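You operate a simulated robot arm through the tools that you are given. There is no shell and no other tool. Be economical: measure what you need, move in short steps, check, and stop when the job is done.

The job below is to be done with a simulated robot arm. You get a single attempt, and the scene is never put back.

JOB
Measure bush 1 on the caliper: pass it if 44 mm, else rework.
Fine: run the jaw back open.

The check looks at the end state, three seconds after you hand in, the way a careful person would. Anything else that was tipped, shoved, dropped, spilled or broken makes it a failure.

ROBOT AND FRAMES
A 6-joint arm with a two-finger parallel gripper, fixed in place. Base frame: the origin is at the foot of the arm, x ahead of it, y to its left, z up; the work surface is at about z = 800. Lengths are in mm, angles in degrees, forces in N, time in s.
With the tool pointing down near the work surface it reaches from about 260 to 680 mm from the base axis. Its first joint turns from -66.0 to 66.0 degrees. Payload 2.9 kg.
The TCP is the grasp point between the finger pads, 30 mm short of the fingertips. In the tool frame z runs along the fingers and y along their closing line. The gripper opens to 110 mm. The fingers are 20 mm wide and 10 mm thick; the gripper's body (48 by 112 mm) begins 55 mm behind the TCP.
Orientation is told as [roll, pitch, yaw] about the base's x, y, z axes, in that order, counted from this pose: with the fingers straight down and closing along the base's y, the tool's x points along the base's -x, its y along +y and its z along -z.

CONTROLS
- The arm moves only by the tool servo_tool. Its argument "moves" is one flat list of numbers, 7 for each row, row after row: the gripper command, from -1 (shut) to 1 (fully open), values between in proportion, then the shift along the tool's x, y, z in m, then the turn, a rotation vector about the tool's x, y, z in degrees. In form: [fingers, dx, dy, dz, rx, ry, rz, fingers, dx, dy, dz, rx, ry, rz, ...]. A call has 1 to 12 rows; each row is the pose to reach, as a shift and turn from the pose commanded when the call began, along the tool's axes at that moment. Each row takes 0.2 s and may step no farther than 50 mm and 8.6 degrees from the row before; otherwise, or with a gripper value out of range, the whole call is refused. Where a pose cannot be reached the arm comes as near as it can. A force on the tool above 50 N (or 10 N above the force at the start of the call, whichever is more), or a blocked arm, ends the call early, and 0.2 s more pass. Each finger travels about 108 mm/s and halts on what it meets, pressing with about 34 N; the grip force reading is that of the motor and also rises with nothing between the fingers. The clock runs only during rows and for 0.2 s after the last one: add rows that repeat a pose to give the fingers time. The reply holds the time, the measured pose of the TCP, the force on the tool along the base axes, the opening and the grip force, in the units named above and with some noise.
- Cameras (640 x 400 px; columns grow to the right, rows downward): "scene" is fixed at [67.3, 430.9, 1376.9]; the picture's right is [-0.82, -0.57, 0.00], its down [-0.37, 0.53, -0.77] and it looks along [0.44, -0.63, -0.64] (base axes); focal length 316 px, centre (320, 200). "wrist" rides on the gripper at [72, 17, -103] in the tool frame; the picture's right is [-0.23, 0.97, 0.00], its down [-0.76, -0.18, -0.62] and it looks along [-0.61, -0.14, 0.78] (tool axes); focal length 222 px, centre (320, 200). There is no depth. A picture from a camera that has moved, and an enlarged one, comes with that camera's place and axes in the base frame and with its lens.
- grab_frame(camera): a new picture of that camera. It takes no simulated time.
- zoom(camera, box): a new picture of the part [left, top, right, bottom] of that camera's present view, enlarged. It takes no simulated time.
- close_job(): hands the job in; it is judged then, once.

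Go step by step. Nothing tells you positions but the pictures and the camera data: compare them with the known pose of the tool, close in by small moves and look again before you grip or let go. The budget is 120 turns and 64 pictures, counting those below and the enlarged ones. Unless the task says otherwise, let go and move clear before handing in, and close with one line.

The tools are called as a command line: name --argument value ..., lists and objects as JSON in quotes. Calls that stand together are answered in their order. servo_tool: Moves the arm, as the interface text tells. Its arguments: {"type":"object","properties":{"moves":{"type":"array"}},"required":["moves"]} The other tools are called the same way: grab_frame (camera) takes a picture; zoom (camera, box) takes an enlarged picture of a part of a camera's view; close_job () hands the job in.

At the start:

```text
clock: 0.0
tool_pos: [488.7, 25.1, 1012.8]
ee_rot: [-0.1, 0.0, 0.0]
force: [-0.7, 0.3, 1.3]
grip_width: 110.2
grasp_force: 0.1
```

scene: 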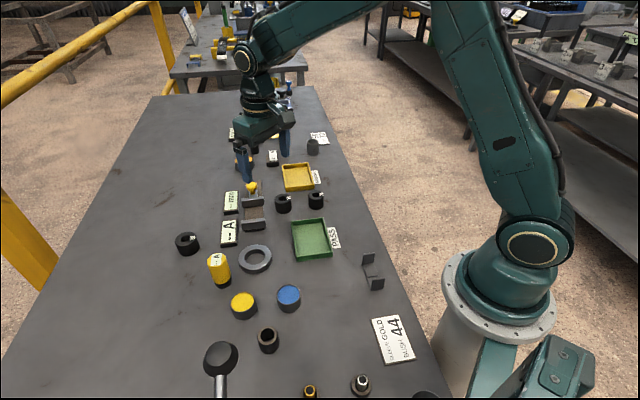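
wrist: 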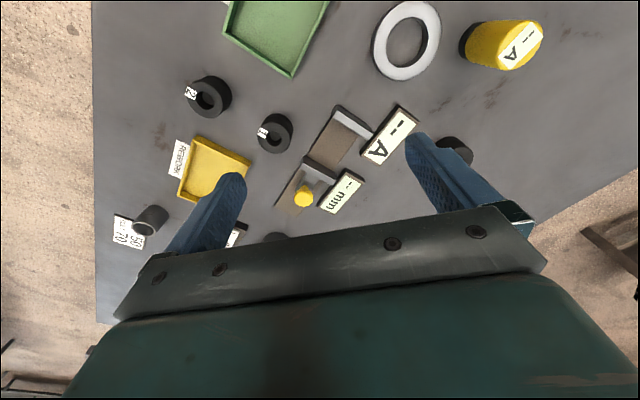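

I see a caliper-like fixture with a yellow knob, two display boxes, several bushes, and PASS/REWORK trays. I'll enlarge to read the labels.

zoom --camera "scene" --box '[160, 170, 340, 283]'

zoom --camera "scene" --box '[210, 110, 350, 198]'

zoom --camera "wrist" --box '[160, 50, 480, 250]'

zoom --camera "scene" --box '[200, 230, 440, 380]'

```text
3.54 times, centred on (250, 226) of scene
camera zoom: at [67.3, 430.9, 1376.9], right [-0.82, -0.57, 0.0], down [-0.37, 0.53, -0.77], along [0.44, -0.63, -0.64], focal length 1119 px, centre (568, 106)
```

zoom: 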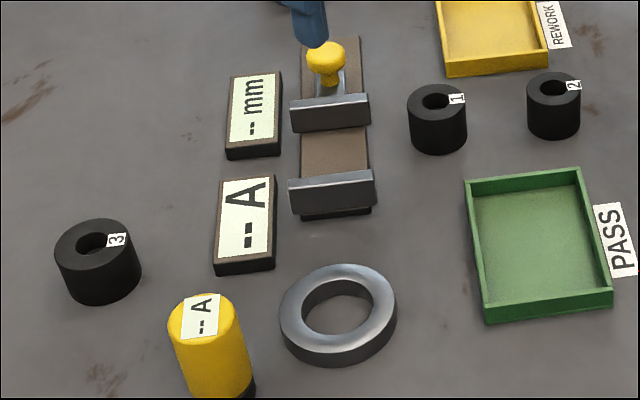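

```text
4.55 times, centred on (280, 154) of scene
camera zoom: at [67.3, 430.9, 1376.9], right [-0.82, -0.57, 0.0], down [-0.37, 0.53, -0.77], along [0.44, -0.63, -0.64], focal length 1437 px, centre (502, 409)
```

zoom: 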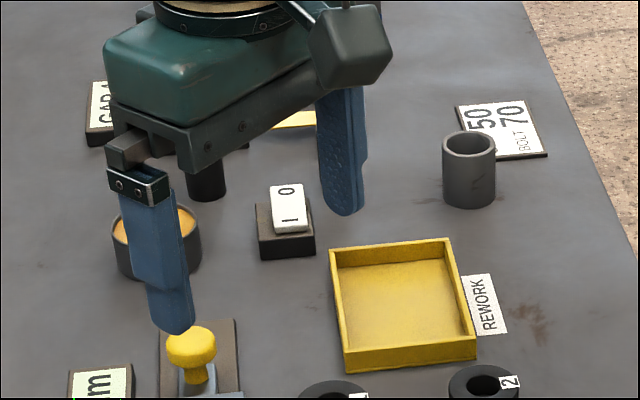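

```text
2.00 times, centred on (320, 150) of wrist
camera zoom: at [415.9, 41.5, 1116.7], right [0.23, 0.97, 0.0], down [0.76, -0.18, 0.62], along [0.61, -0.14, -0.78], focal length 444 px, centre (320, 300)
```

zoom: 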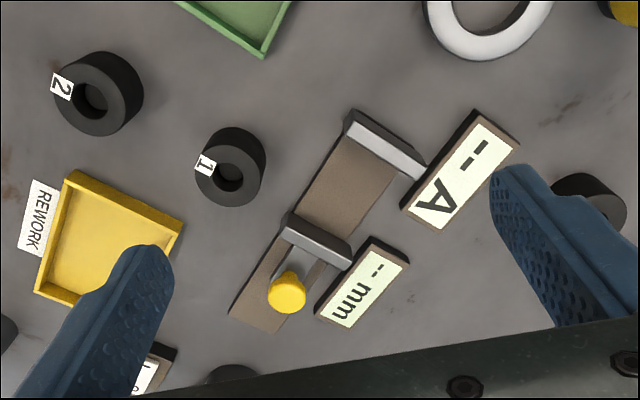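

```text
2.67 times, centred on (320, 305) of scene
camera zoom: at [67.3, 430.9, 1376.9], right [-0.82, -0.57, 0.0], down [-0.37, 0.53, -0.77], along [0.44, -0.63, -0.64], focal length 843 px, centre (320, -80)
```

zoom: 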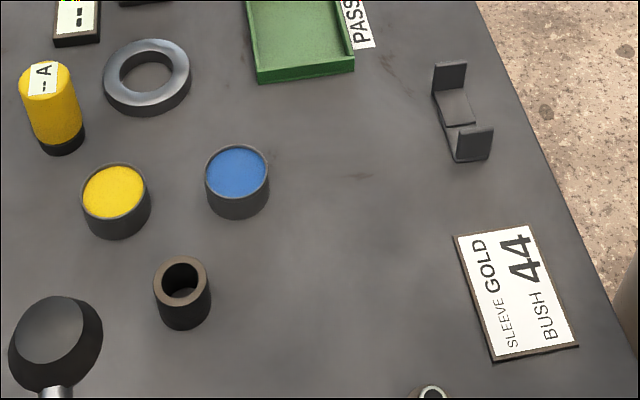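

Bush 1 appears near (520,-45), and the caliper axis runs at about -45° with its fixed jaw near (535,55) and knob near (625,-36). I'll turn the tool by 45° and go above bush 1 for a better look.

servo_tool --moves '[0.3, -0.005, -0.012, 0.005, 0, 0, 7.5, 0.3, -0.01, -0.024, 0.01, 0, 0, 15, 0.3, -0.015, -0.036, 0.015, 0, 0, 22.5, 0.3, -0.02, -0.048, 0.02, 0, 0, 30, 0.3, -0.025, -0.06, 0.025, 0, 0, 37.5, 0.3, -0.031, -0.07, 0.03, 0, 0, 45, 0.3, -0.031, -0.07, 0.03, 0, 0, 45]'

grab_frame --camera "wrist"

grab_frame --camera "scene"

```text
clock: 1.6
tool_pos: [520.8, -46.6, 984.1]
ee_rot: [-0.1, 0.0, -45.1]
force: [-0.3, 0.7, -0.6]
grip_width: 71.5
grasp_force: 0.0
```

```text
57 pictures are left
camera wrist: at [480.8, 18.0, 1086.9], right [0.85, 0.53, 0.0], down [0.41, -0.67, 0.62], along [0.33, -0.53, -0.78], focal length 222 px, centre (320, 200)
```

wrist: 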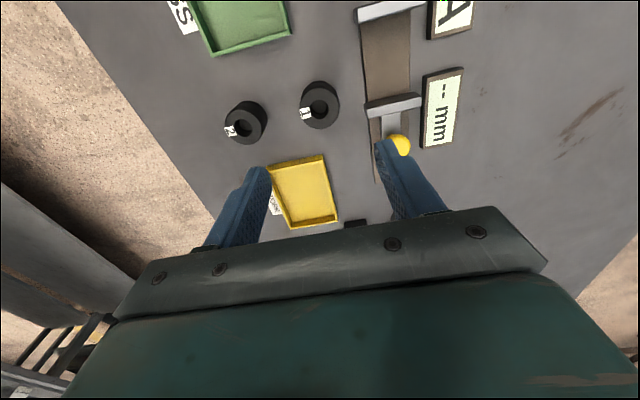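

```text
56 pictures are left
```

scene: 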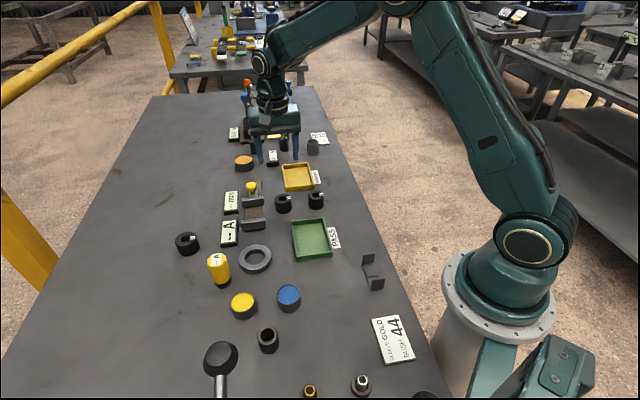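

Bush 1 is directly ahead under the tool, at about (519,-41). I'll descend part way and check the alignment.

servo_tool --moves '[0.3, 0.005, 0.0027, 0.04, 0, 0, 0, 0.3, 0.005, 0.0027, 0.08, 0, 0, 0, 0.3, 0.005, 0.0027, 0.098, 0, 0, 0, 0.3, 0.005, 0.0027, 0.098, 0, 0, 0]'

grab_frame --camera "wrist"

zoom --camera "scene" --box '[200, 140, 360, 240]'

```text
clock: 2.6
tool_pos: [518.7, -42.0, 884.3]
ee_rot: [0.0, 0.0, -45.0]
force: [0.9, -1.3, 0.2]
grip_width: 71.6
grasp_force: 0.0
```

```text
55 pictures are left
camera wrist: at [479.2, 21.5, 989.1], right [0.85, 0.53, 0.0], down [0.41, -0.66, 0.62], along [0.33, -0.53, -0.78], focal length 222 px, centre (320, 200)
```

wrist: 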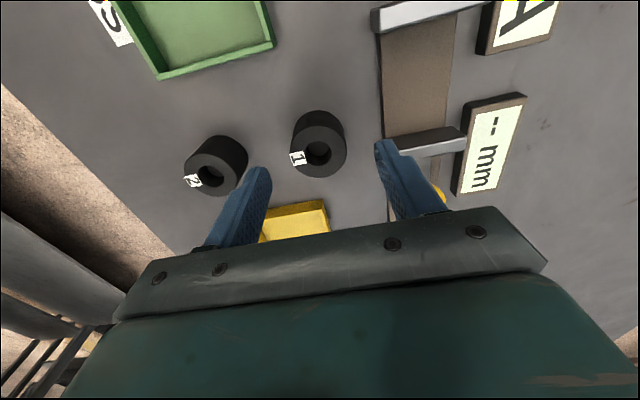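

```text
4.00 times, centred on (280, 190) of scene
camera zoom: at [67.3, 430.9, 1376.9], right [-0.82, -0.57, 0.0], down [-0.37, 0.53, -0.77], along [0.44, -0.63, -0.64], focal length 1264 px, centre (480, 240)
```

zoom: 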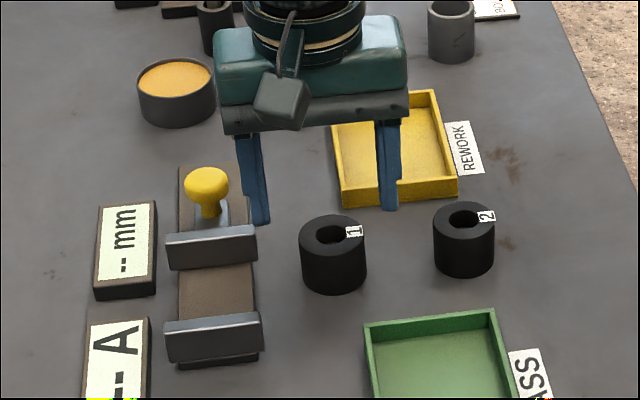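

The bush is centred between the fingers to within about 1 mm. I'll descend around it and close.

servo_tool --moves '[0.3, 0, 0, 0.02, 0, 0, 0, 0.3, 0, 0, 0.042, 0, 0, 0, 0.3, 0, 0, 0.042, 0, 0, 0]'

grab_frame --camera "wrist"

zoom --camera "scene" --box '[200, 140, 360, 240]'

```text
clock: 3.4
tool_pos: [518.5, -42.5, 845.0]
ee_rot: [0.0, 0.0, -45.0]
force: [0.4, 0.4, -0.3]
grip_width: 71.5
grasp_force: 0.0
```

```text
53 pictures are left
camera wrist: at [478.4, 21.4, 947.6], right [0.85, 0.53, 0.0], down [0.41, -0.66, 0.62], along [0.33, -0.53, -0.78], focal length 222 px, centre (320, 200)
```

wrist: 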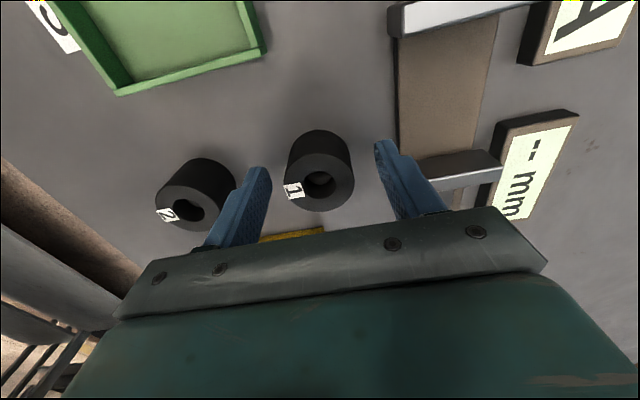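

```text
4.00 times, centred on (280, 190) of scene
camera zoom: at [67.3, 430.9, 1376.9], right [-0.82, -0.57, 0.0], down [-0.37, 0.53, -0.77], along [0.44, -0.63, -0.64], focal length 1264 px, centre (480, 240)
```

zoom: 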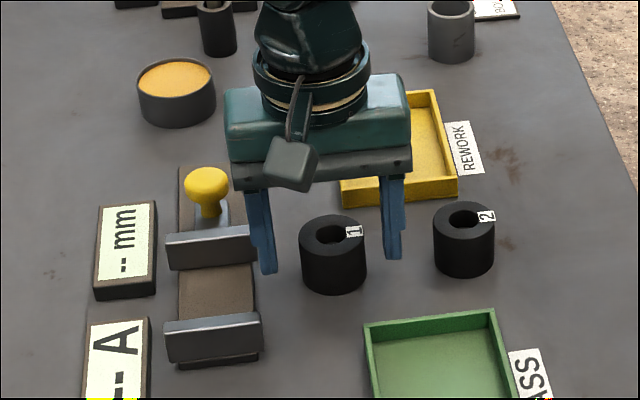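

The fingers straddle bush 1. I'll shift 2 mm, close and lift a little.

servo_tool --moves '[0.3, 0.002, 0, 0.003, 0, 0, 0, -1, 0.002, 0, 0.003, 0, 0, 0, -1, 0.002, 0, 0.003, 0, 0, 0, -1, 0.002, 0, 0.003, 0, 0, 0]'

servo_tool --moves '[-1, 0, 0, -0.03, 0, 0, 0, -1, 0, 0, -0.06, 0, 0, 0, -1, 0, 0, -0.06, 0, 0, 0]'

grab_frame --camera "wrist"

zoom --camera "scene" --box '[200, 140, 360, 240]'

```text
clock: 4.4
tool_pos: [517.0, -40.2, 842.0]
ee_rot: [0.0, -0.1, -44.9]
force: [-0.5, -0.9, 1.2]
grip_width: 42.4
grasp_force: 34.4
```

```text
clock: 5.2
tool_pos: [516.9, -39.3, 901.4]
ee_rot: [-0.1, 0.0, -45.0]
force: [-0.1, -0.2, -0.6]
grip_width: 42.3
grasp_force: 33.9
```

```text
51 pictures are left
camera wrist: at [478.1, 25.0, 1005.3], right [0.85, 0.53, 0.0], down [0.41, -0.66, 0.62], along [0.33, -0.53, -0.78], focal length 222 px, centre (320, 200)
```

wrist: 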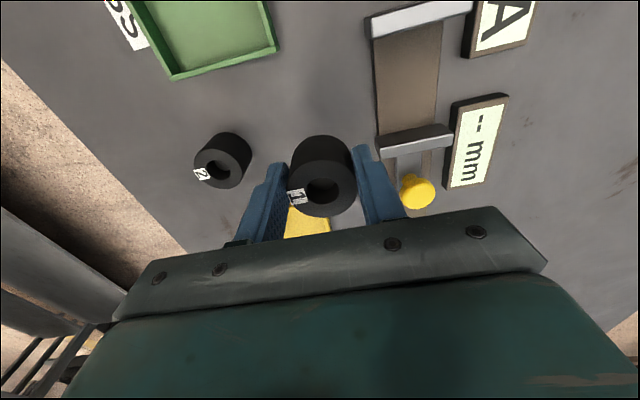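

```text
4.00 times, centred on (280, 190) of scene
camera zoom: at [67.3, 430.9, 1376.9], right [-0.82, -0.57, 0.0], down [-0.37, 0.53, -0.77], along [0.44, -0.63, -0.64], focal length 1264 px, centre (480, 240)
```

zoom: 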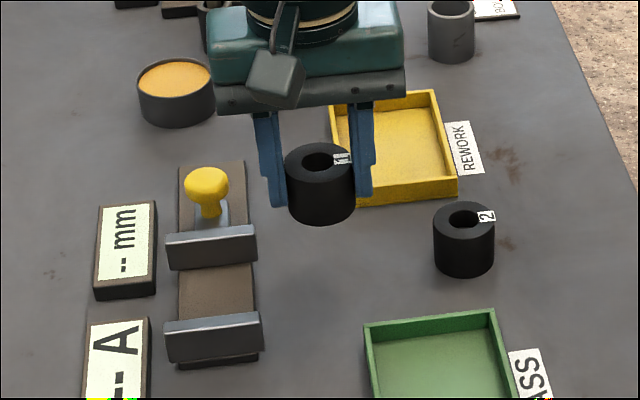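

Bush 1 is held, grip reads 42.4 mm. I'll enlarge the caliper to locate the gap between the jaws.

zoom --camera "wrist" --box '[340, 0, 560, 138]'

zoom --camera "wrist" --box '[340, 90, 500, 230]'

zoom --camera "scene" --box '[215, 175, 287, 240]'

```text
2.90 times, centred on (450, 69) of wrist
camera zoom: at [478.1, 25.0, 1005.3], right [0.85, 0.53, 0.0], down [0.41, -0.66, 0.62], along [0.33, -0.53, -0.78], focal length 644 px, centre (-57, 580)
```

zoom: 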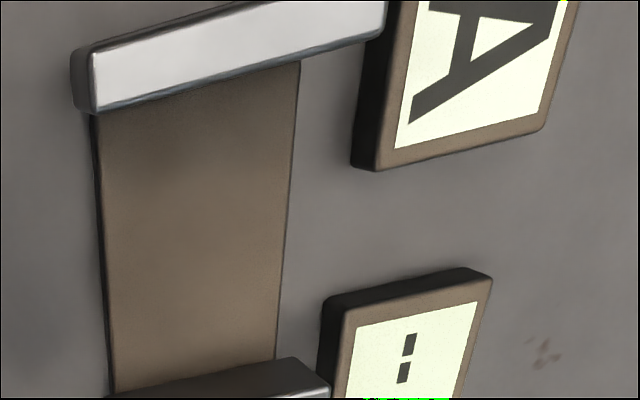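

```text
2.86 times, centred on (420, 160) of wrist
camera zoom: at [478.1, 25.0, 1005.3], right [0.85, 0.53, 0.0], down [0.41, -0.66, 0.62], along [0.33, -0.53, -0.78], focal length 635 px, centre (34, 314)
```

zoom: 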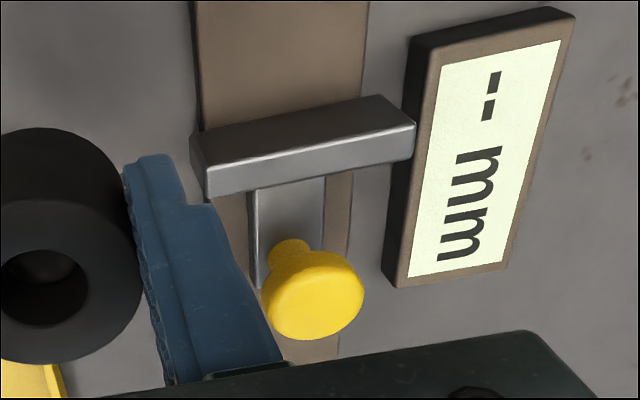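

```text
6.15 times, centred on (251, 208) of scene
camera zoom: at [67.3, 430.9, 1376.9], right [-0.82, -0.57, 0.0], down [-0.37, 0.53, -0.77], along [0.44, -0.63, -0.64], focal length 1945 px, centre (745, 154)
```

zoom: 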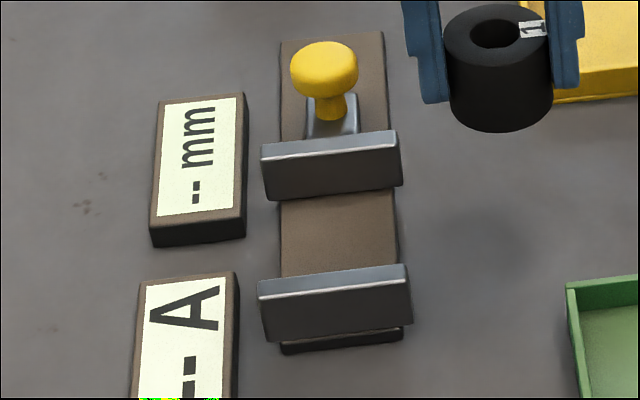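

The gap lies 77 mm along tool +y; fixed jaw face at tool x≈+56, moving jaw face at ≈-20, bed about 6 mm high. I'll carry the bush over, nearer to the fixed jaw, and check before lowering.

servo_tool --moves '[-1, 0.01, 0.026, 0, 0, 0, 0, -1, 0.02, 0.052, 0, 0, 0, 0, -1, 0.03, 0.077, 0, 0, 0, 0, -1, 0.03, 0.077, 0.02, 0, 0, 0, -1, 0.03, 0.077, 0.02, 0, 0, 0]'

grab_frame --camera "wrist"

zoom --camera "scene" --box '[190, 150, 310, 250]'

```text
clock: 6.4
tool_pos: [550.9, 34.5, 880.2]
ee_rot: [0.0, 0.0, -45.0]
force: [0.0, -0.5, -0.3]
grip_width: 42.5
grasp_force: 33.8
```

```text
46 pictures are left
camera wrist: at [510.8, 99.9, 983.0], right [0.85, 0.53, 0.0], down [0.41, -0.66, 0.62], along [0.33, -0.53, -0.78], focal length 222 px, centre (320, 200)
```

wrist: 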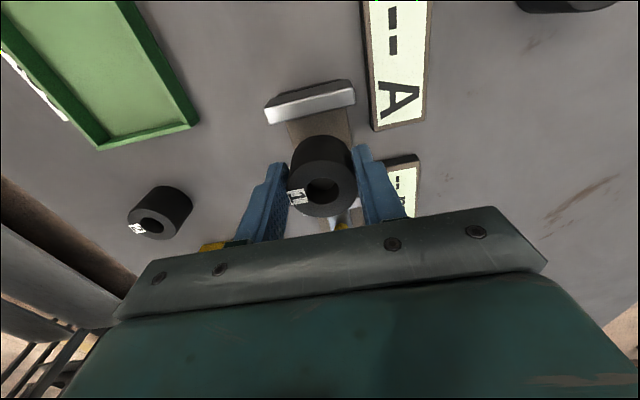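

```text
4.00 times, centred on (250, 200) of scene
camera zoom: at [67.3, 430.9, 1376.9], right [-0.82, -0.57, 0.0], down [-0.37, 0.53, -0.77], along [0.44, -0.63, -0.64], focal length 1264 px, centre (600, 200)
```

zoom: 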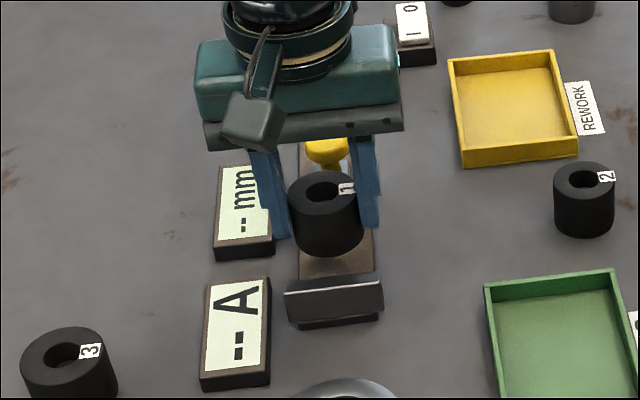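

Aligned: about 8 mm clear of the fixed jaw and centred sideways. Lowering to just above the bed.

servo_tool --moves '[-1, 0.001, 0.001, 0.015, 0, 0, 0, -1, 0.001, 0.001, 0.028, 0, 0, 0, -1, 0.001, 0.001, 0.028, 0, 0, 0]'

zoom --camera "scene" --box '[215, 175, 287, 240]'

grab_frame --camera "wrist"

```text
clock: 7.2
tool_pos: [550.4, 36.7, 850.8]
ee_rot: [0.0, 0.0, -45.1]
force: [0.5, -0.2, -0.9]
grip_width: 42.3
grasp_force: 33.9
```

```text
6.15 times, centred on (251, 208) of scene
camera zoom: at [67.3, 430.9, 1376.9], right [-0.82, -0.57, 0.0], down [-0.37, 0.53, -0.77], along [0.44, -0.63, -0.64], focal length 1945 px, centre (745, 154)
```

zoom: 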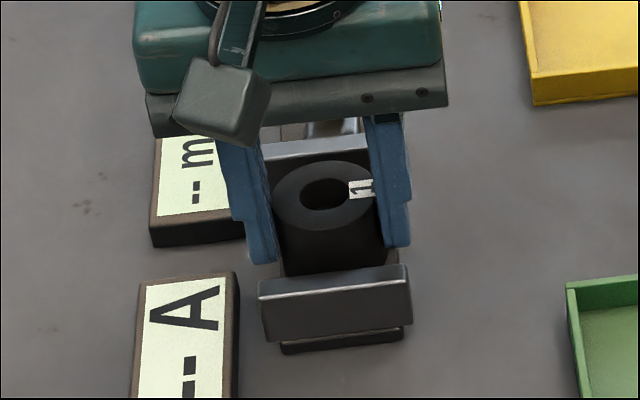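

```text
43 pictures are left
camera wrist: at [511.3, 100.7, 955.0], right [0.85, 0.53, 0.0], down [0.41, -0.66, 0.62], along [0.33, -0.53, -0.78], focal length 222 px, centre (320, 200)
```

wrist: 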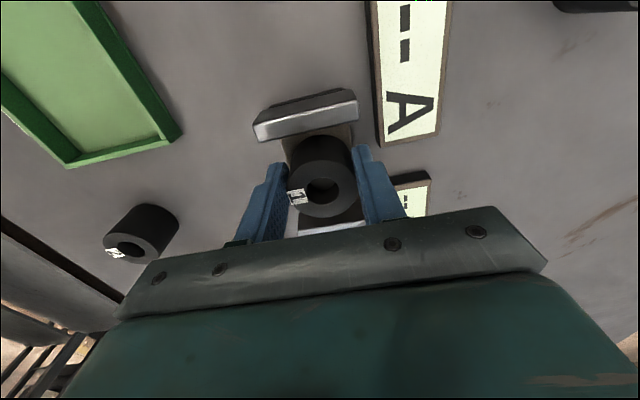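

Nearly on the bed. Lowering by small steps to find contact.

servo_tool --moves '[-1, 0, 0, 0.0015, 0, 0, 0, -1, 0, 0, 0.0015, 0, 0, 0]'

servo_tool --moves '[-1, 0, 0, 0.0015, 0, 0, 0, -1, 0, 0, 0.0015, 0, 0, 0]'

```text
clock: 7.8
tool_pos: [551.3, 36.9, 849.8]
ee_rot: [0.0, 0.0, -45.0]
force: [0.4, 0.4, -0.9]
grip_width: 42.2
grasp_force: 34.6
```

```text
clock: 8.4
tool_pos: [551.0, 37.1, 848.6]
ee_rot: [0.0, 0.0, -45.0]
force: [-0.8, 0.3, 0.6]
grip_width: 42.4
grasp_force: 34.1
```

No contact yet; continuing.

servo_tool --moves '[-1, 0, 0, 0.0015, 0, 0, 0, -1, 0, 0, 0.0015, 0, 0, 0]'

servo_tool --moves '[-1, 0, 0, 0.001, 0, 0, 0, -1, 0, 0, 0.001, 0, 0, 0]'

zoom --camera "scene" --box '[215, 175, 287, 240]'

```text
clock: 9.0
tool_pos: [550.0, 37.8, 848.9]
ee_rot: [0.0, -0.1, -45.0]
force: [-6.0, -3.1, 17.4]
grip_width: 42.2
grasp_force: 34.2
```

```text
clock: 9.6
tool_pos: [551.3, 37.4, 849.4]
ee_rot: [0.1, -0.2, -45.1]
force: [-8.4, -4.9, 33.4]
grip_width: 42.3
grasp_force: 34.0
```

```text
6.15 times, centred on (251, 208) of scene
camera zoom: at [66.6, 430.7, 1377.0], right [-0.82, -0.57, 0.0], down [-0.37, 0.53, -0.77], along [0.44, -0.63, -0.64], focal length 1945 px, centre (745, 154)
```

zoom: 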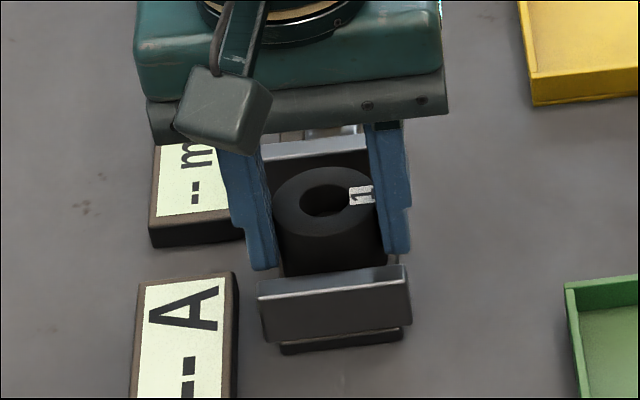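

Contact with the bed at TCP ≈ 849. I'll relieve the pressure, open slightly and rise.

servo_tool --moves '[-1, 0, 0, -0.002, 0, 0, 0, -1, 0, 0, -0.002, 0, 0, 0]'

servo_tool --moves '[0.02, 0, 0, 0, 0, 0, 0, 0.02, 0, 0, 0, 0, 0, 0, 0.02, 0, 0, -0.03, 0, 0, 0, 0.02, 0, 0, -0.06, 0, 0, 0, 0.02, 0, 0, -0.06, 0, 0, 0]'

grab_frame --camera "wrist"

zoom --camera "scene" --box '[190, 150, 310, 250]'

```text
clock: 10.2
tool_pos: [551.1, 38.5, 849.2]
ee_rot: [0.1, -0.1, -44.9]
force: [3.4, -3.9, 13.4]
grip_width: 42.4
grasp_force: 33.8
```

```text
clock: 11.4
tool_pos: [551.6, 39.2, 908.5]
ee_rot: [-0.1, 0.0, -45.0]
force: [0.4, 0.2, -0.1]
grip_width: 56.2
grasp_force: 0.0
```

```text
41 pictures are left
camera wrist: at [511.4, 102.3, 1012.4], right [0.85, 0.53, 0.0], down [0.41, -0.66, 0.62], along [0.33, -0.53, -0.78], focal length 222 px, centre (320, 200)
```

wrist: 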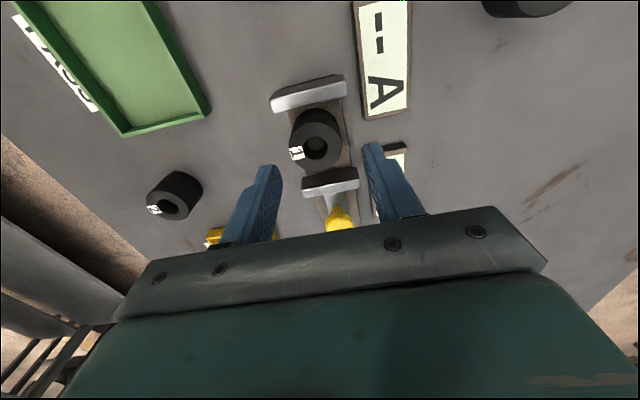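

```text
4.00 times, centred on (250, 200) of scene
camera zoom: at [67.3, 430.9, 1376.9], right [-0.82, -0.57, 0.0], down [-0.37, 0.53, -0.77], along [0.44, -0.63, -0.64], focal length 1264 px, centre (600, 200)
```

zoom: 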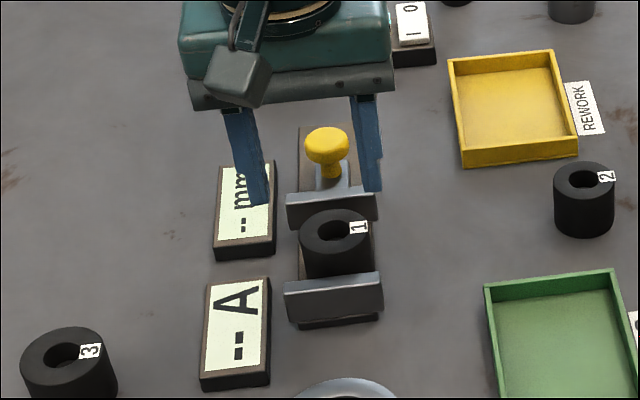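

The bush stands squarely on the bed between the jaws. Next I move above the yellow knob at about (619,-34).

servo_tool --moves '[0.02, -0.033, -0.001, 0, 0, 0, 0, 0.02, -0.066, -0.002, 0, 0, 0, 0, 0.02, -0.097, -0.003, 0, 0, 0, 0, 0.02, -0.097, -0.003, 0, 0, 0, 0]'

grab_frame --camera "wrist"

zoom --camera "scene" --box '[190, 150, 310, 250]'

```text
clock: 12.4
tool_pos: [617.8, -33.7, 910.1]
ee_rot: [0.1, -0.1, -45.0]
force: [-0.1, 0.0, -1.1]
grip_width: 56.0
grasp_force: 0.0
```

```text
39 pictures are left
camera wrist: at [577.6, 30.6, 1012.2], right [0.85, 0.53, 0.0], down [0.41, -0.66, 0.62], along [0.33, -0.53, -0.78], focal length 222 px, centre (320, 200)
```

wrist: 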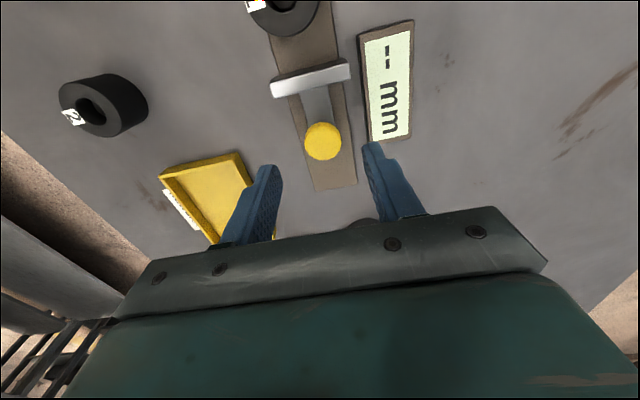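

```text
4.00 times, centred on (250, 200) of scene
camera zoom: at [67.4, 430.9, 1376.9], right [-0.82, -0.57, 0.0], down [-0.37, 0.53, -0.77], along [0.44, -0.63, -0.64], focal length 1264 px, centre (600, 200)
```

zoom: 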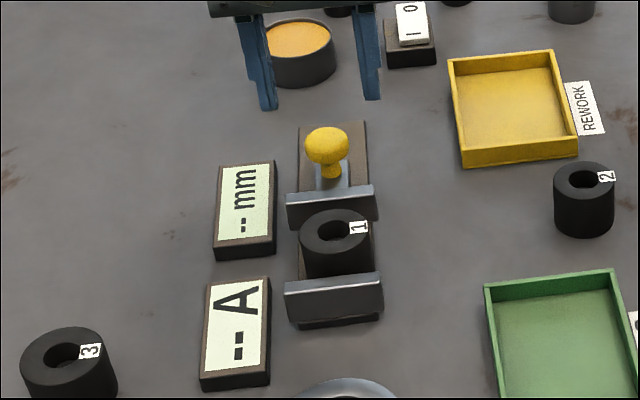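

The knob is right below (3 mm off sideways, about 30 mm wide). Descending around it.

servo_tool --moves '[0.02, 0, 0.003, 0.02, 0, 0, 0, 0.02, 0, 0.003, 0.04, 0, 0, 0, 0.02, 0, 0.003, 0.05, 0, 0, 0, 0.02, 0, 0.003, 0.05, 0, 0, 0]'

grab_frame --camera "wrist"

zoom --camera "scene" --box '[190, 150, 310, 250]'

```text
clock: 13.4
tool_pos: [618.6, -30.0, 859.5]
ee_rot: [0.0, 0.1, -45.1]
force: [0.0, -0.6, 0.2]
grip_width: 56.4
grasp_force: 0.1
```

```text
37 pictures are left
camera wrist: at [579.4, 33.0, 962.8], right [0.85, 0.53, 0.0], down [0.41, -0.66, 0.62], along [0.33, -0.53, -0.78], focal length 222 px, centre (320, 200)
```

wrist: 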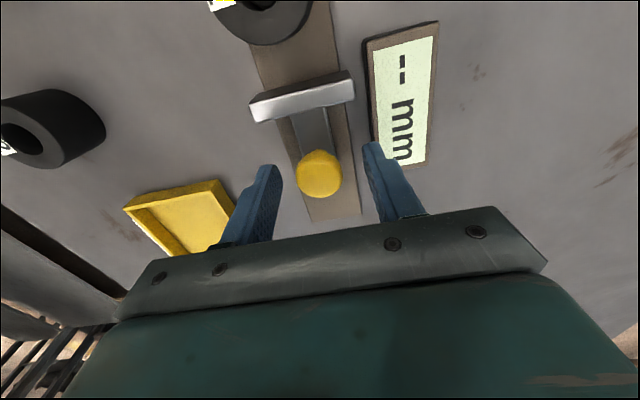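

```text
4.00 times, centred on (250, 200) of scene
camera zoom: at [67.3, 430.9, 1376.9], right [-0.82, -0.57, 0.0], down [-0.37, 0.53, -0.77], along [0.44, -0.63, -0.64], focal length 1264 px, centre (600, 200)
```

zoom: 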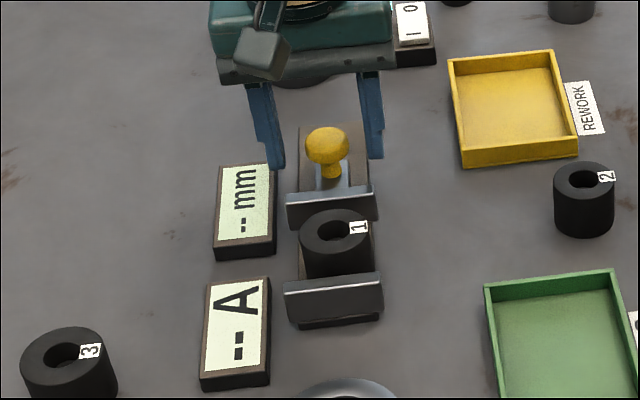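

Knob is centred between the fingers. Lowering a few mm more and gripping it.

servo_tool --moves '[0.02, 0, 0.0005, 0.007, 0, 0, 0, -0.3, 0, 0.0005, 0.007, 0, 0, 0, -1, 0, 0.0005, 0.007, 0, 0, 0, -1, 0, 0.0005, 0.007, 0, 0, 0]'

zoom --camera "scene" --box '[190, 150, 310, 250]'

```text
clock: 14.4
tool_pos: [618.0, -30.9, 853.7]
ee_rot: [0.0, 0.2, -45.2]
force: [-11.7, -8.8, 4.4]
grip_width: 29.4
grasp_force: 45.3
```

```text
4.00 times, centred on (250, 200) of scene
camera zoom: at [67.0, 430.7, 1377.0], right [-0.82, -0.57, 0.0], down [-0.37, 0.53, -0.77], along [0.44, -0.63, -0.64], focal length 1264 px, centre (600, 200)
```

zoom: 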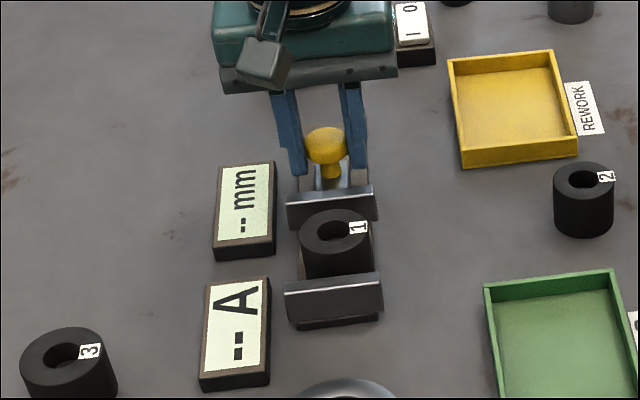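

Knob gripped, with a small sideways load, so I'll ease 1 mm that way and slide the jaw toward the bush.

servo_tool --moves '[-1, 0, -0.001, 0, 0, 0, 0, -1, 0.005, -0.001, 0, 0, 0, 0, -1, 0.01, -0.001, 0, 0, 0, 0, -1, 0.015, -0.001, 0, 0, 0, 0, -1, 0.015, -0.001, 0, 0, 0, 0]'

zoom --camera "scene" --box '[190, 150, 310, 250]'

```text
clock: 15.6
tool_pos: [607.9, -21.2, 851.7]
ee_rot: [0.1, 0.1, -45.0]
force: [-2.0, -4.5, 2.8]
grip_width: 29.3
grasp_force: 45.1
```

```text
4.00 times, centred on (250, 200) of scene
camera zoom: at [67.2, 430.8, 1377.0], right [-0.82, -0.57, 0.0], down [-0.37, 0.53, -0.77], along [0.44, -0.63, -0.64], focal length 1264 px, centre (600, 200)
```

zoom: 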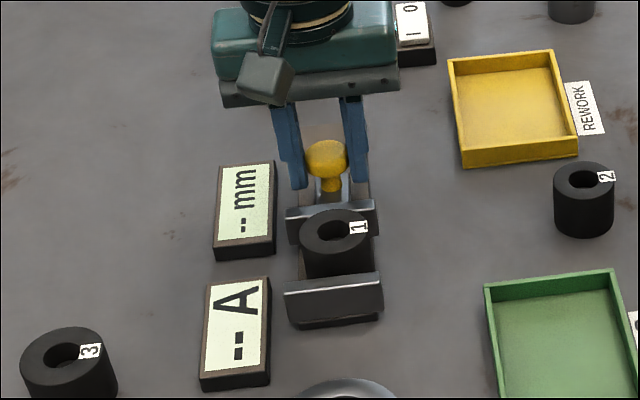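

The jaw slides well. Continuing 12 mm, then finer.

servo_tool --moves '[-1, 0.004, -0.0003, 0, 0, 0, 0, -1, 0.008, -0.0003, 0, 0, 0, 0, -1, 0.012, -0.0003, 0, 0, 0, 0, -1, 0.012, -0.0003, 0, 0, 0, 0]'

zoom --camera "scene" --box '[190, 150, 310, 250]'

```text
clock: 16.6
tool_pos: [597.7, -12.2, 852.6]
ee_rot: [0.1, 0.0, -45.0]
force: [1.4, -0.1, 5.5]
grip_width: 29.1
grasp_force: 45.4
```

```text
4.00 times, centred on (250, 200) of scene
camera zoom: at [67.2, 430.9, 1376.9], right [-0.82, -0.57, 0.0], down [-0.37, 0.53, -0.77], along [0.44, -0.63, -0.64], focal length 1264 px, centre (600, 200)
```

zoom: 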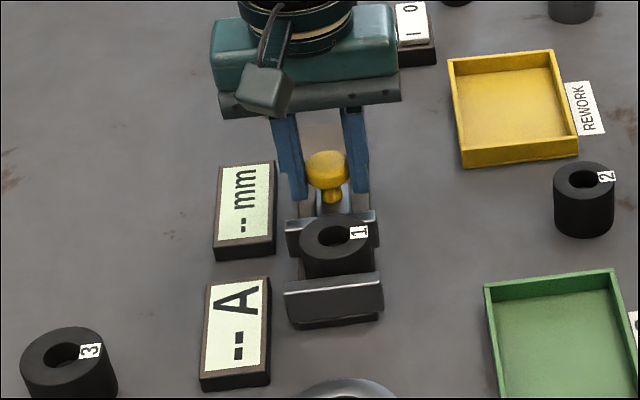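

Still no contact force. Creeping on in 2 mm rows.

servo_tool --moves '[-1, 0.002, 0, 0, 0, 0, 0, -1, 0.004, 0, 0, 0, 0, 0, -1, 0.004, 0, 0, 0, 0, 0]'

servo_tool --moves '[-1, 0.001, 0, 0, 0, 0, 0, -1, 0.002, 0, 0, 0, 0, 0, -1, 0.002, 0, 0, 0, 0, 0]'

zoom --camera "scene" --box '[190, 150, 310, 250]'

```text
clock: 17.4
tool_pos: [596.1, -8.4, 853.0]
ee_rot: [0.1, -0.1, -45.0]
force: [5.8, -6.1, 5.3]
grip_width: 29.5
grasp_force: 44.7
```

```text
clock: 18.2
tool_pos: [596.7, -9.5, 852.5]
ee_rot: [0.1, -0.2, -45.2]
force: [20.4, -13.4, -4.2]
grip_width: 29.2
grasp_force: 44.9
```

```text
4.00 times, centred on (250, 200) of scene
camera zoom: at [67.9, 430.6, 1377.0], right [-0.82, -0.57, 0.0], down [-0.37, 0.53, -0.77], along [0.44, -0.63, -0.64], focal length 1264 px, centre (600, 200)
```

zoom: 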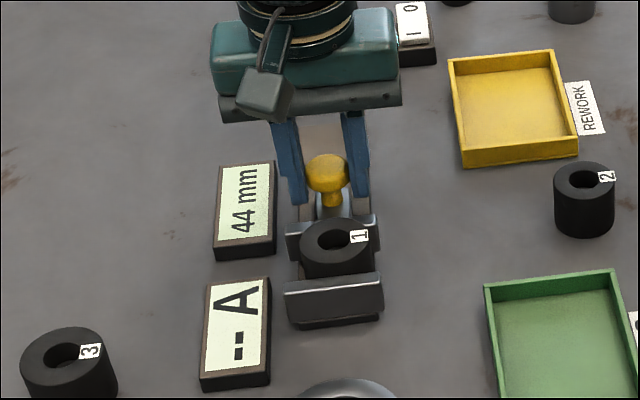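

The display now shows a reading; I'll enlarge it to be sure.

zoom --camera "scene" --box '[235, 185, 291, 230]'

grab_frame --camera "wrist"

```text
8.89 times, centred on (263, 208) of scene
camera zoom: at [67.9, 430.6, 1377.0], right [-0.82, -0.57, 0.0], down [-0.37, 0.53, -0.77], along [0.44, -0.63, -0.64], focal length 2810 px, centre (827, 133)
```

zoom: 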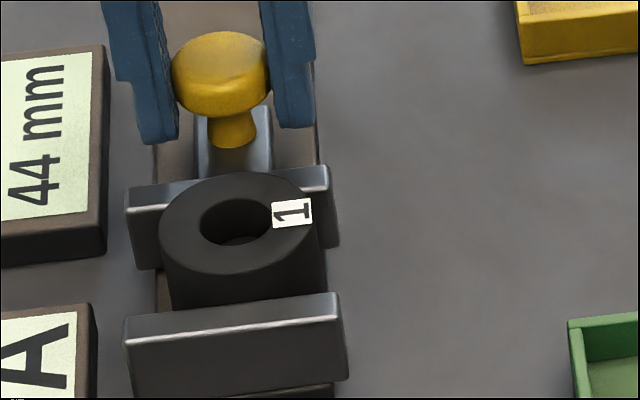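

```text
30 pictures are left
camera wrist: at [556.1, 54.7, 955.6], right [0.85, 0.53, 0.0], down [0.41, -0.66, 0.63], along [0.33, -0.53, -0.78], focal length 222 px, centre (320, 200)
```

wrist: 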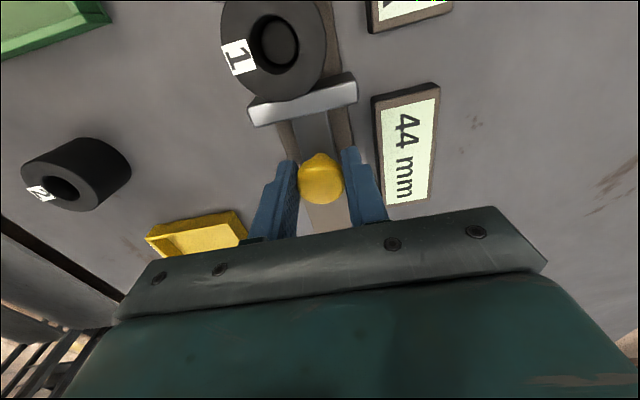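

It reads 44 mm under about 24 N. I'll press slightly more to confirm the bush is fully seated against the fixed jaw.

servo_tool --moves '[-1, 0.001, 0, 0, 0, 0, 0, -1, 0.002, 0, 0, 0, 0, 0, -1, 0.002, 0, 0, 0, 0, 0]'

zoom --camera "scene" --box '[215, 180, 287, 230]'

```text
clock: 19.0
tool_pos: [595.0, -9.2, 853.3]
ee_rot: [0.2, -0.5, -45.4]
force: [28.7, -23.0, -8.4]
grip_width: 29.2
grasp_force: 44.4
```

```text
8.00 times, centred on (251, 205) of scene
camera zoom: at [68.1, 430.3, 1377.1], right [-0.82, -0.57, 0.0], down [-0.37, 0.53, -0.77], along [0.44, -0.63, -0.64], focal length 2529 px, centre (872, 160)
```

zoom: 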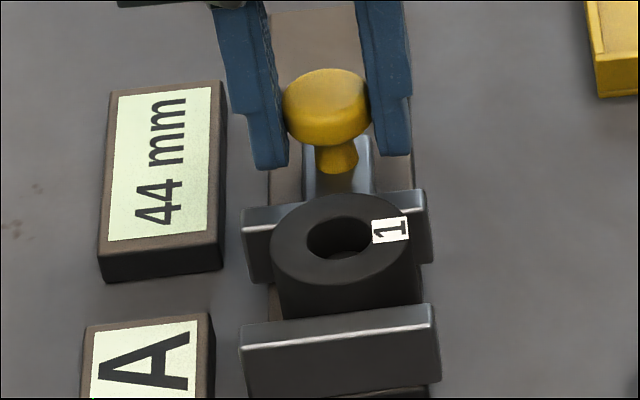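

Firm reading of 44 mm, so bush 1 passes. Now I run the jaw back to its original open position.

servo_tool --moves '[-1, -0.005, 0, 0, 0, 0, 0, -1, -0.01, 0, 0, 0, 0, 0, -1, -0.015, 0, 0, 0, 0, 0, -1, -0.02, 0, 0, 0, 0, 0, -1, -0.025, 0, 0, 0, 0, 0, -1, -0.03, 0, 0, 0, 0, 0, -1, -0.035, 0, 0, 0, 0, 0, -1, -0.035, 0, 0, 0, 0, 0]'

zoom --camera "scene" --box '[190, 150, 310, 250]'

```text
clock: 20.8
tool_pos: [618.3, -29.7, 852.3]
ee_rot: [0.0, -0.1, -45.0]
force: [-7.0, -3.8, 16.0]
grip_width: 29.5
grasp_force: 44.8
```

```text
4.00 times, centred on (250, 200) of scene
camera zoom: at [66.8, 430.8, 1377.0], right [-0.82, -0.57, 0.0], down [-0.37, 0.53, -0.77], along [0.44, -0.63, -0.64], focal length 1264 px, centre (600, 200)
```

zoom: 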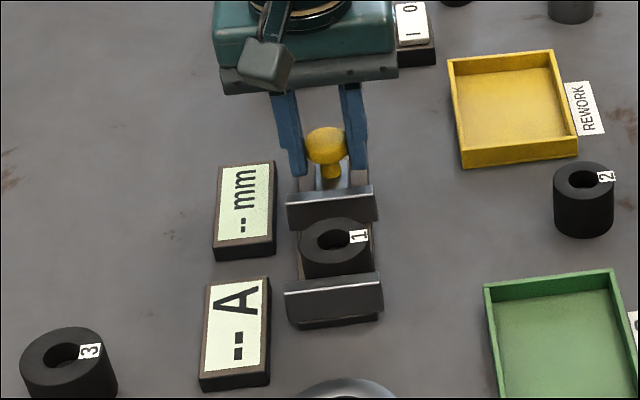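

The jaw is back at its starting opening. I'll try 4 mm more to see whether it's at its end stop.

servo_tool --moves '[-1, -0.002, 0, 0, 0, 0, 0, -1, -0.004, 0, 0, 0, 0, 0, -1, -0.004, 0, 0, 0, 0, 0]'

```text
clock: 21.6
tool_pos: [618.0, -31.7, 852.0]
ee_rot: [-0.2, 0.5, -44.8]
force: [-28.2, 17.5, 22.3]
grip_width: 29.1
grasp_force: 45.2
```

It is at its end stop, so the jaw is fully open. I'll relax, let go of the knob and rise.

servo_tool --moves '[-1, 0.0035, 0, 0, 0, 0, 0, -1, 0.0035, 0, 0, 0, 0, 0, 0.02, 0.0035, 0, 0, 0, 0, 0, 0.02, 0.0035, 0, 0, 0, 0, 0, 0.02, 0.0035, 0, -0.03, 0, 0, 0, 0.02, 0.0035, 0, -0.055, 0, 0, 0, 0.02, 0.0035, 0, -0.055, 0, 0, 0]'

servo_tool --moves '[0.02, 0.033, 0, 0, 0, 0, 0, 0.02, 0.066, 0, 0, 0, 0, 0, 0.02, 0.092, 0, 0, 0, 0, 0, 0.02, 0.092, 0, 0, 0, 0, 0]'

grab_frame --camera "wrist"

zoom --camera "scene" --box '[190, 150, 350, 275]'

```text
clock: 23.2
tool_pos: [617.6, -31.4, 907.4]
ee_rot: [0.0, 0.0, -45.0]
force: [0.6, 0.4, -0.2]
grip_width: 56.1
grasp_force: 0.1
```

```text
clock: 24.2
tool_pos: [551.6, 33.7, 906.1]
ee_rot: [0.0, 0.0, -45.0]
force: [-0.9, 0.6, 0.1]
grip_width: 56.1
grasp_force: 0.0
```

```text
27 pictures are left
camera wrist: at [512.3, 97.0, 1010.1], right [0.85, 0.53, 0.0], down [0.41, -0.66, 0.62], along [0.33, -0.53, -0.78], focal length 222 px, centre (320, 200)
```

wrist: 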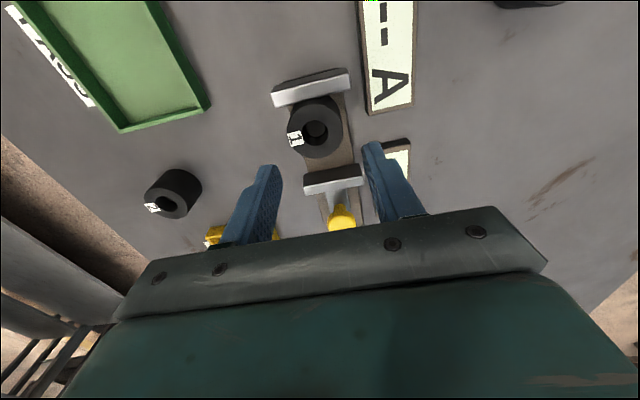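

```text
3.20 times, centred on (270, 212) of scene
camera zoom: at [67.3, 430.9, 1376.9], right [-0.82, -0.57, 0.0], down [-0.37, 0.53, -0.77], along [0.44, -0.63, -0.64], focal length 1012 px, centre (480, 160)
```

zoom: 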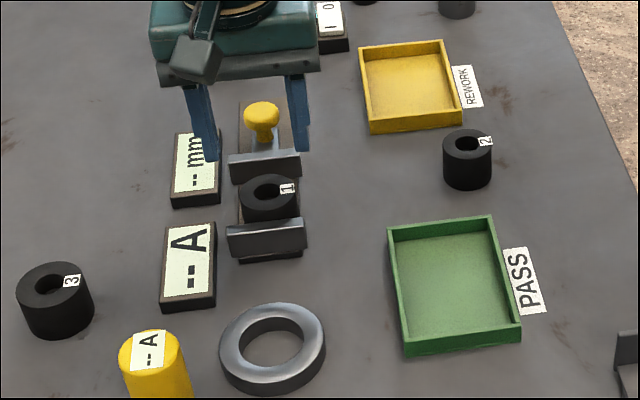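

Bush 1 sits about 8 mm further along tool +x, touching the fixed jaw. I'll descend over it.

servo_tool --moves '[0.1, 0.0075, 0, 0.02, 0, 0, 0, 0.1, 0.0075, 0, 0.04, 0, 0, 0, 0.1, 0.0075, 0, 0.055, 0, 0, 0, 0.1, 0.0075, 0, 0.055, 0, 0, 0]'

grab_frame --camera "wrist"

zoom --camera "scene" --box '[215, 175, 287, 240]'

```text
clock: 25.2
tool_pos: [547.7, 39.8, 851.5]
ee_rot: [-0.1, 0.1, -45.1]
force: [0.7, -0.2, 0.8]
grip_width: 60.4
grasp_force: 0.0
```

```text
25 pictures are left
camera wrist: at [508.0, 103.3, 954.4], right [0.85, 0.53, 0.0], down [0.41, -0.66, 0.62], along [0.33, -0.53, -0.78], focal length 222 px, centre (320, 200)
```

wrist: 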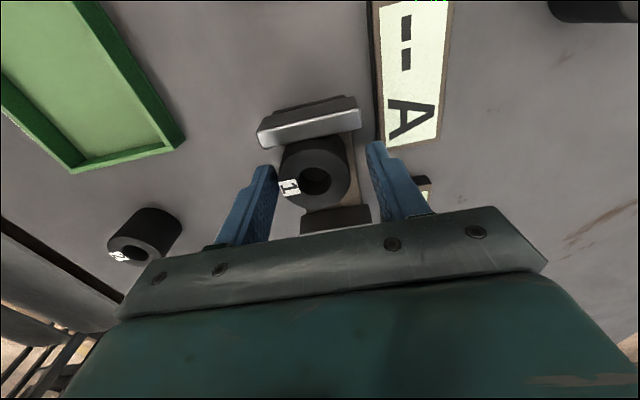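

```text
6.15 times, centred on (251, 208) of scene
camera zoom: at [67.3, 430.9, 1376.9], right [-0.82, -0.57, 0.0], down [-0.37, 0.53, -0.77], along [0.44, -0.63, -0.64], focal length 1945 px, centre (745, 154)
```

zoom: 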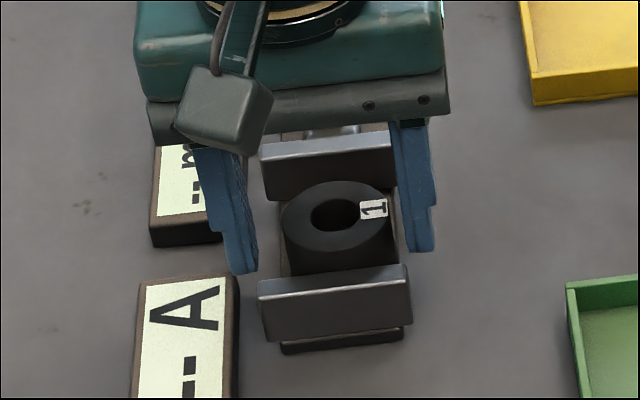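

The bush is about 3.5 mm toward tool -y; correcting, then gripping and lifting.

servo_tool --moves '[0.1, 0.002, -0.0035, 0.001, 0, 0, 0, -0.1, 0.002, -0.0035, 0.001, 0, 0, 0, -1, 0.002, -0.0035, 0.001, 0, 0, 0, -1, 0.002, -0.0035, 0.001, 0, 0, 0]'

servo_tool --moves '[-1, -0.002, 0, -0.002, 0, 0, 0, -1, -0.004, 0, -0.02, 0, 0, 0, -1, -0.004, 0, -0.05, 0, 0, 0, -1, -0.004, 0, -0.05, 0, 0, 0]'

grab_frame --camera "wrist"

zoom --camera "scene" --box '[190, 150, 350, 275]'

```text
clock: 26.2
tool_pos: [542.6, 38.0, 851.7]
ee_rot: [-0.1, 0.0, -45.0]
force: [0.1, 0.0, 0.0]
grip_width: 42.4
grasp_force: 33.9
```

```text
clock: 27.2
tool_pos: [546.8, 35.2, 901.7]
ee_rot: [0.0, 0.0, -45.1]
force: [-1.1, 0.6, -0.7]
grip_width: 42.2
grasp_force: 34.3
```

```text
23 pictures are left
camera wrist: at [506.8, 98.8, 1004.3], right [0.85, 0.53, 0.0], down [0.41, -0.66, 0.62], along [0.33, -0.53, -0.78], focal length 222 px, centre (320, 200)
```

wrist: 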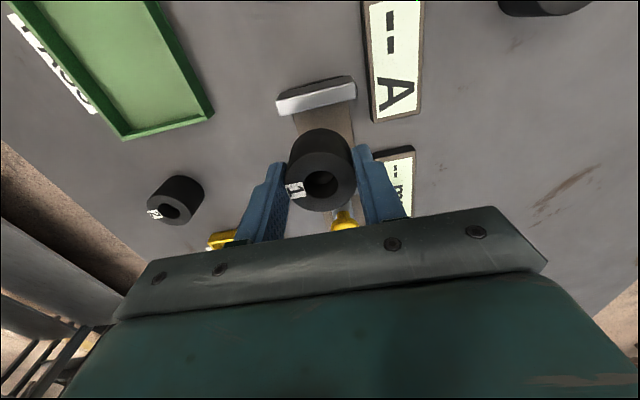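

```text
3.20 times, centred on (270, 212) of scene
camera zoom: at [67.3, 430.9, 1376.9], right [-0.82, -0.57, 0.0], down [-0.37, 0.53, -0.77], along [0.44, -0.63, -0.64], focal length 1012 px, centre (480, 160)
```

zoom: 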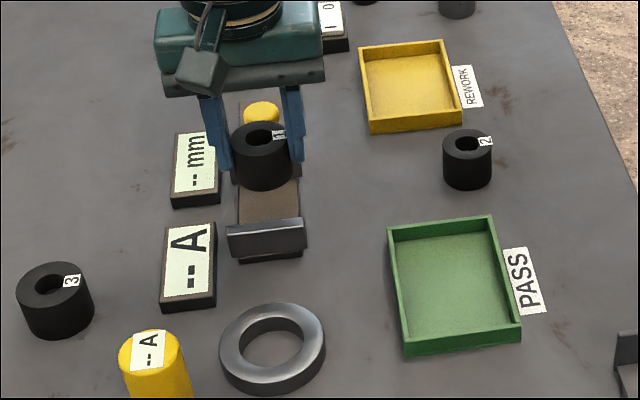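

Bush 1 is held again. The PASS tray is centred near (390,6), about 127 mm long and 84 mm wide, at 45°. I'll carry it there, turning the tool 90° so the fingers open along the tray's long side.

servo_tool --moves '[-1, 0.0075, -0.0109, 0, 0, 0, -7.5, -1, 0.015, -0.0218, 0, 0, 0, -15, -1, 0.0226, -0.0327, 0, 0, 0, -22.5, -1, 0.0301, -0.0436, 0, 0, 0, -30, -1, 0.0376, -0.0545, 0, 0, 0, -37.5, -1, 0.0451, -0.0654, 0, 0, 0, -45, -1, 0.0526, -0.0763, 0, 0, 0, -52.5, -1, 0.0601, -0.0872, 0, 0, 0, -60, -1, 0.0677, -0.0981, 0, 0, 0, -67.5, -1, 0.0752, -0.109, 0, 0, 0, -75, -1, 0.0827, -0.1199, 0, 0, 0, -82.5, -1, 0.0902, -0.1308, 0, 0, 0, -90]'

grab_frame --camera "wrist"

zoom --camera "scene" --box '[230, 150, 390, 275]'

```text
clock: 29.8
tool_pos: [391.2, 5.8, 900.4]
ee_rot: [0.1, -0.1, 45.2]
force: [-0.1, 0.5, -0.4]
grip_width: 42.4
grasp_force: 34.1
```

```text
21 pictures are left
camera wrist: at [326.9, -31.9, 1003.4], right [-0.53, 0.85, 0.0], down [0.66, 0.41, 0.62], along [0.53, 0.33, -0.78], focal length 222 px, centre (320, 200)
```

wrist: 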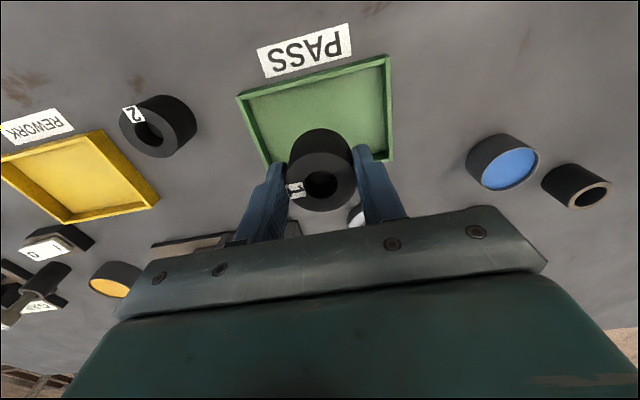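

```text
3.20 times, centred on (310, 212) of scene
camera zoom: at [67.3, 430.9, 1376.9], right [-0.82, -0.57, 0.0], down [-0.37, 0.53, -0.77], along [0.44, -0.63, -0.64], focal length 1012 px, centre (352, 160)
```

zoom: 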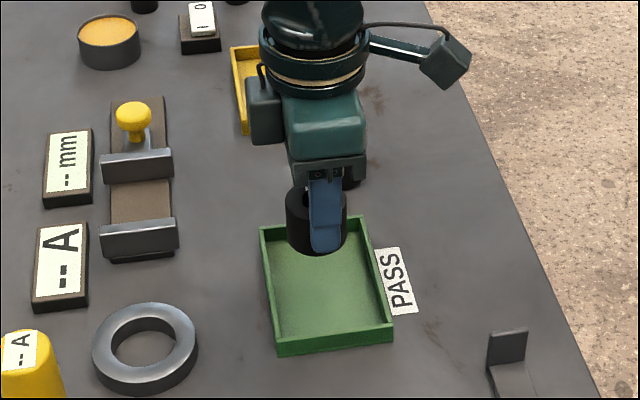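

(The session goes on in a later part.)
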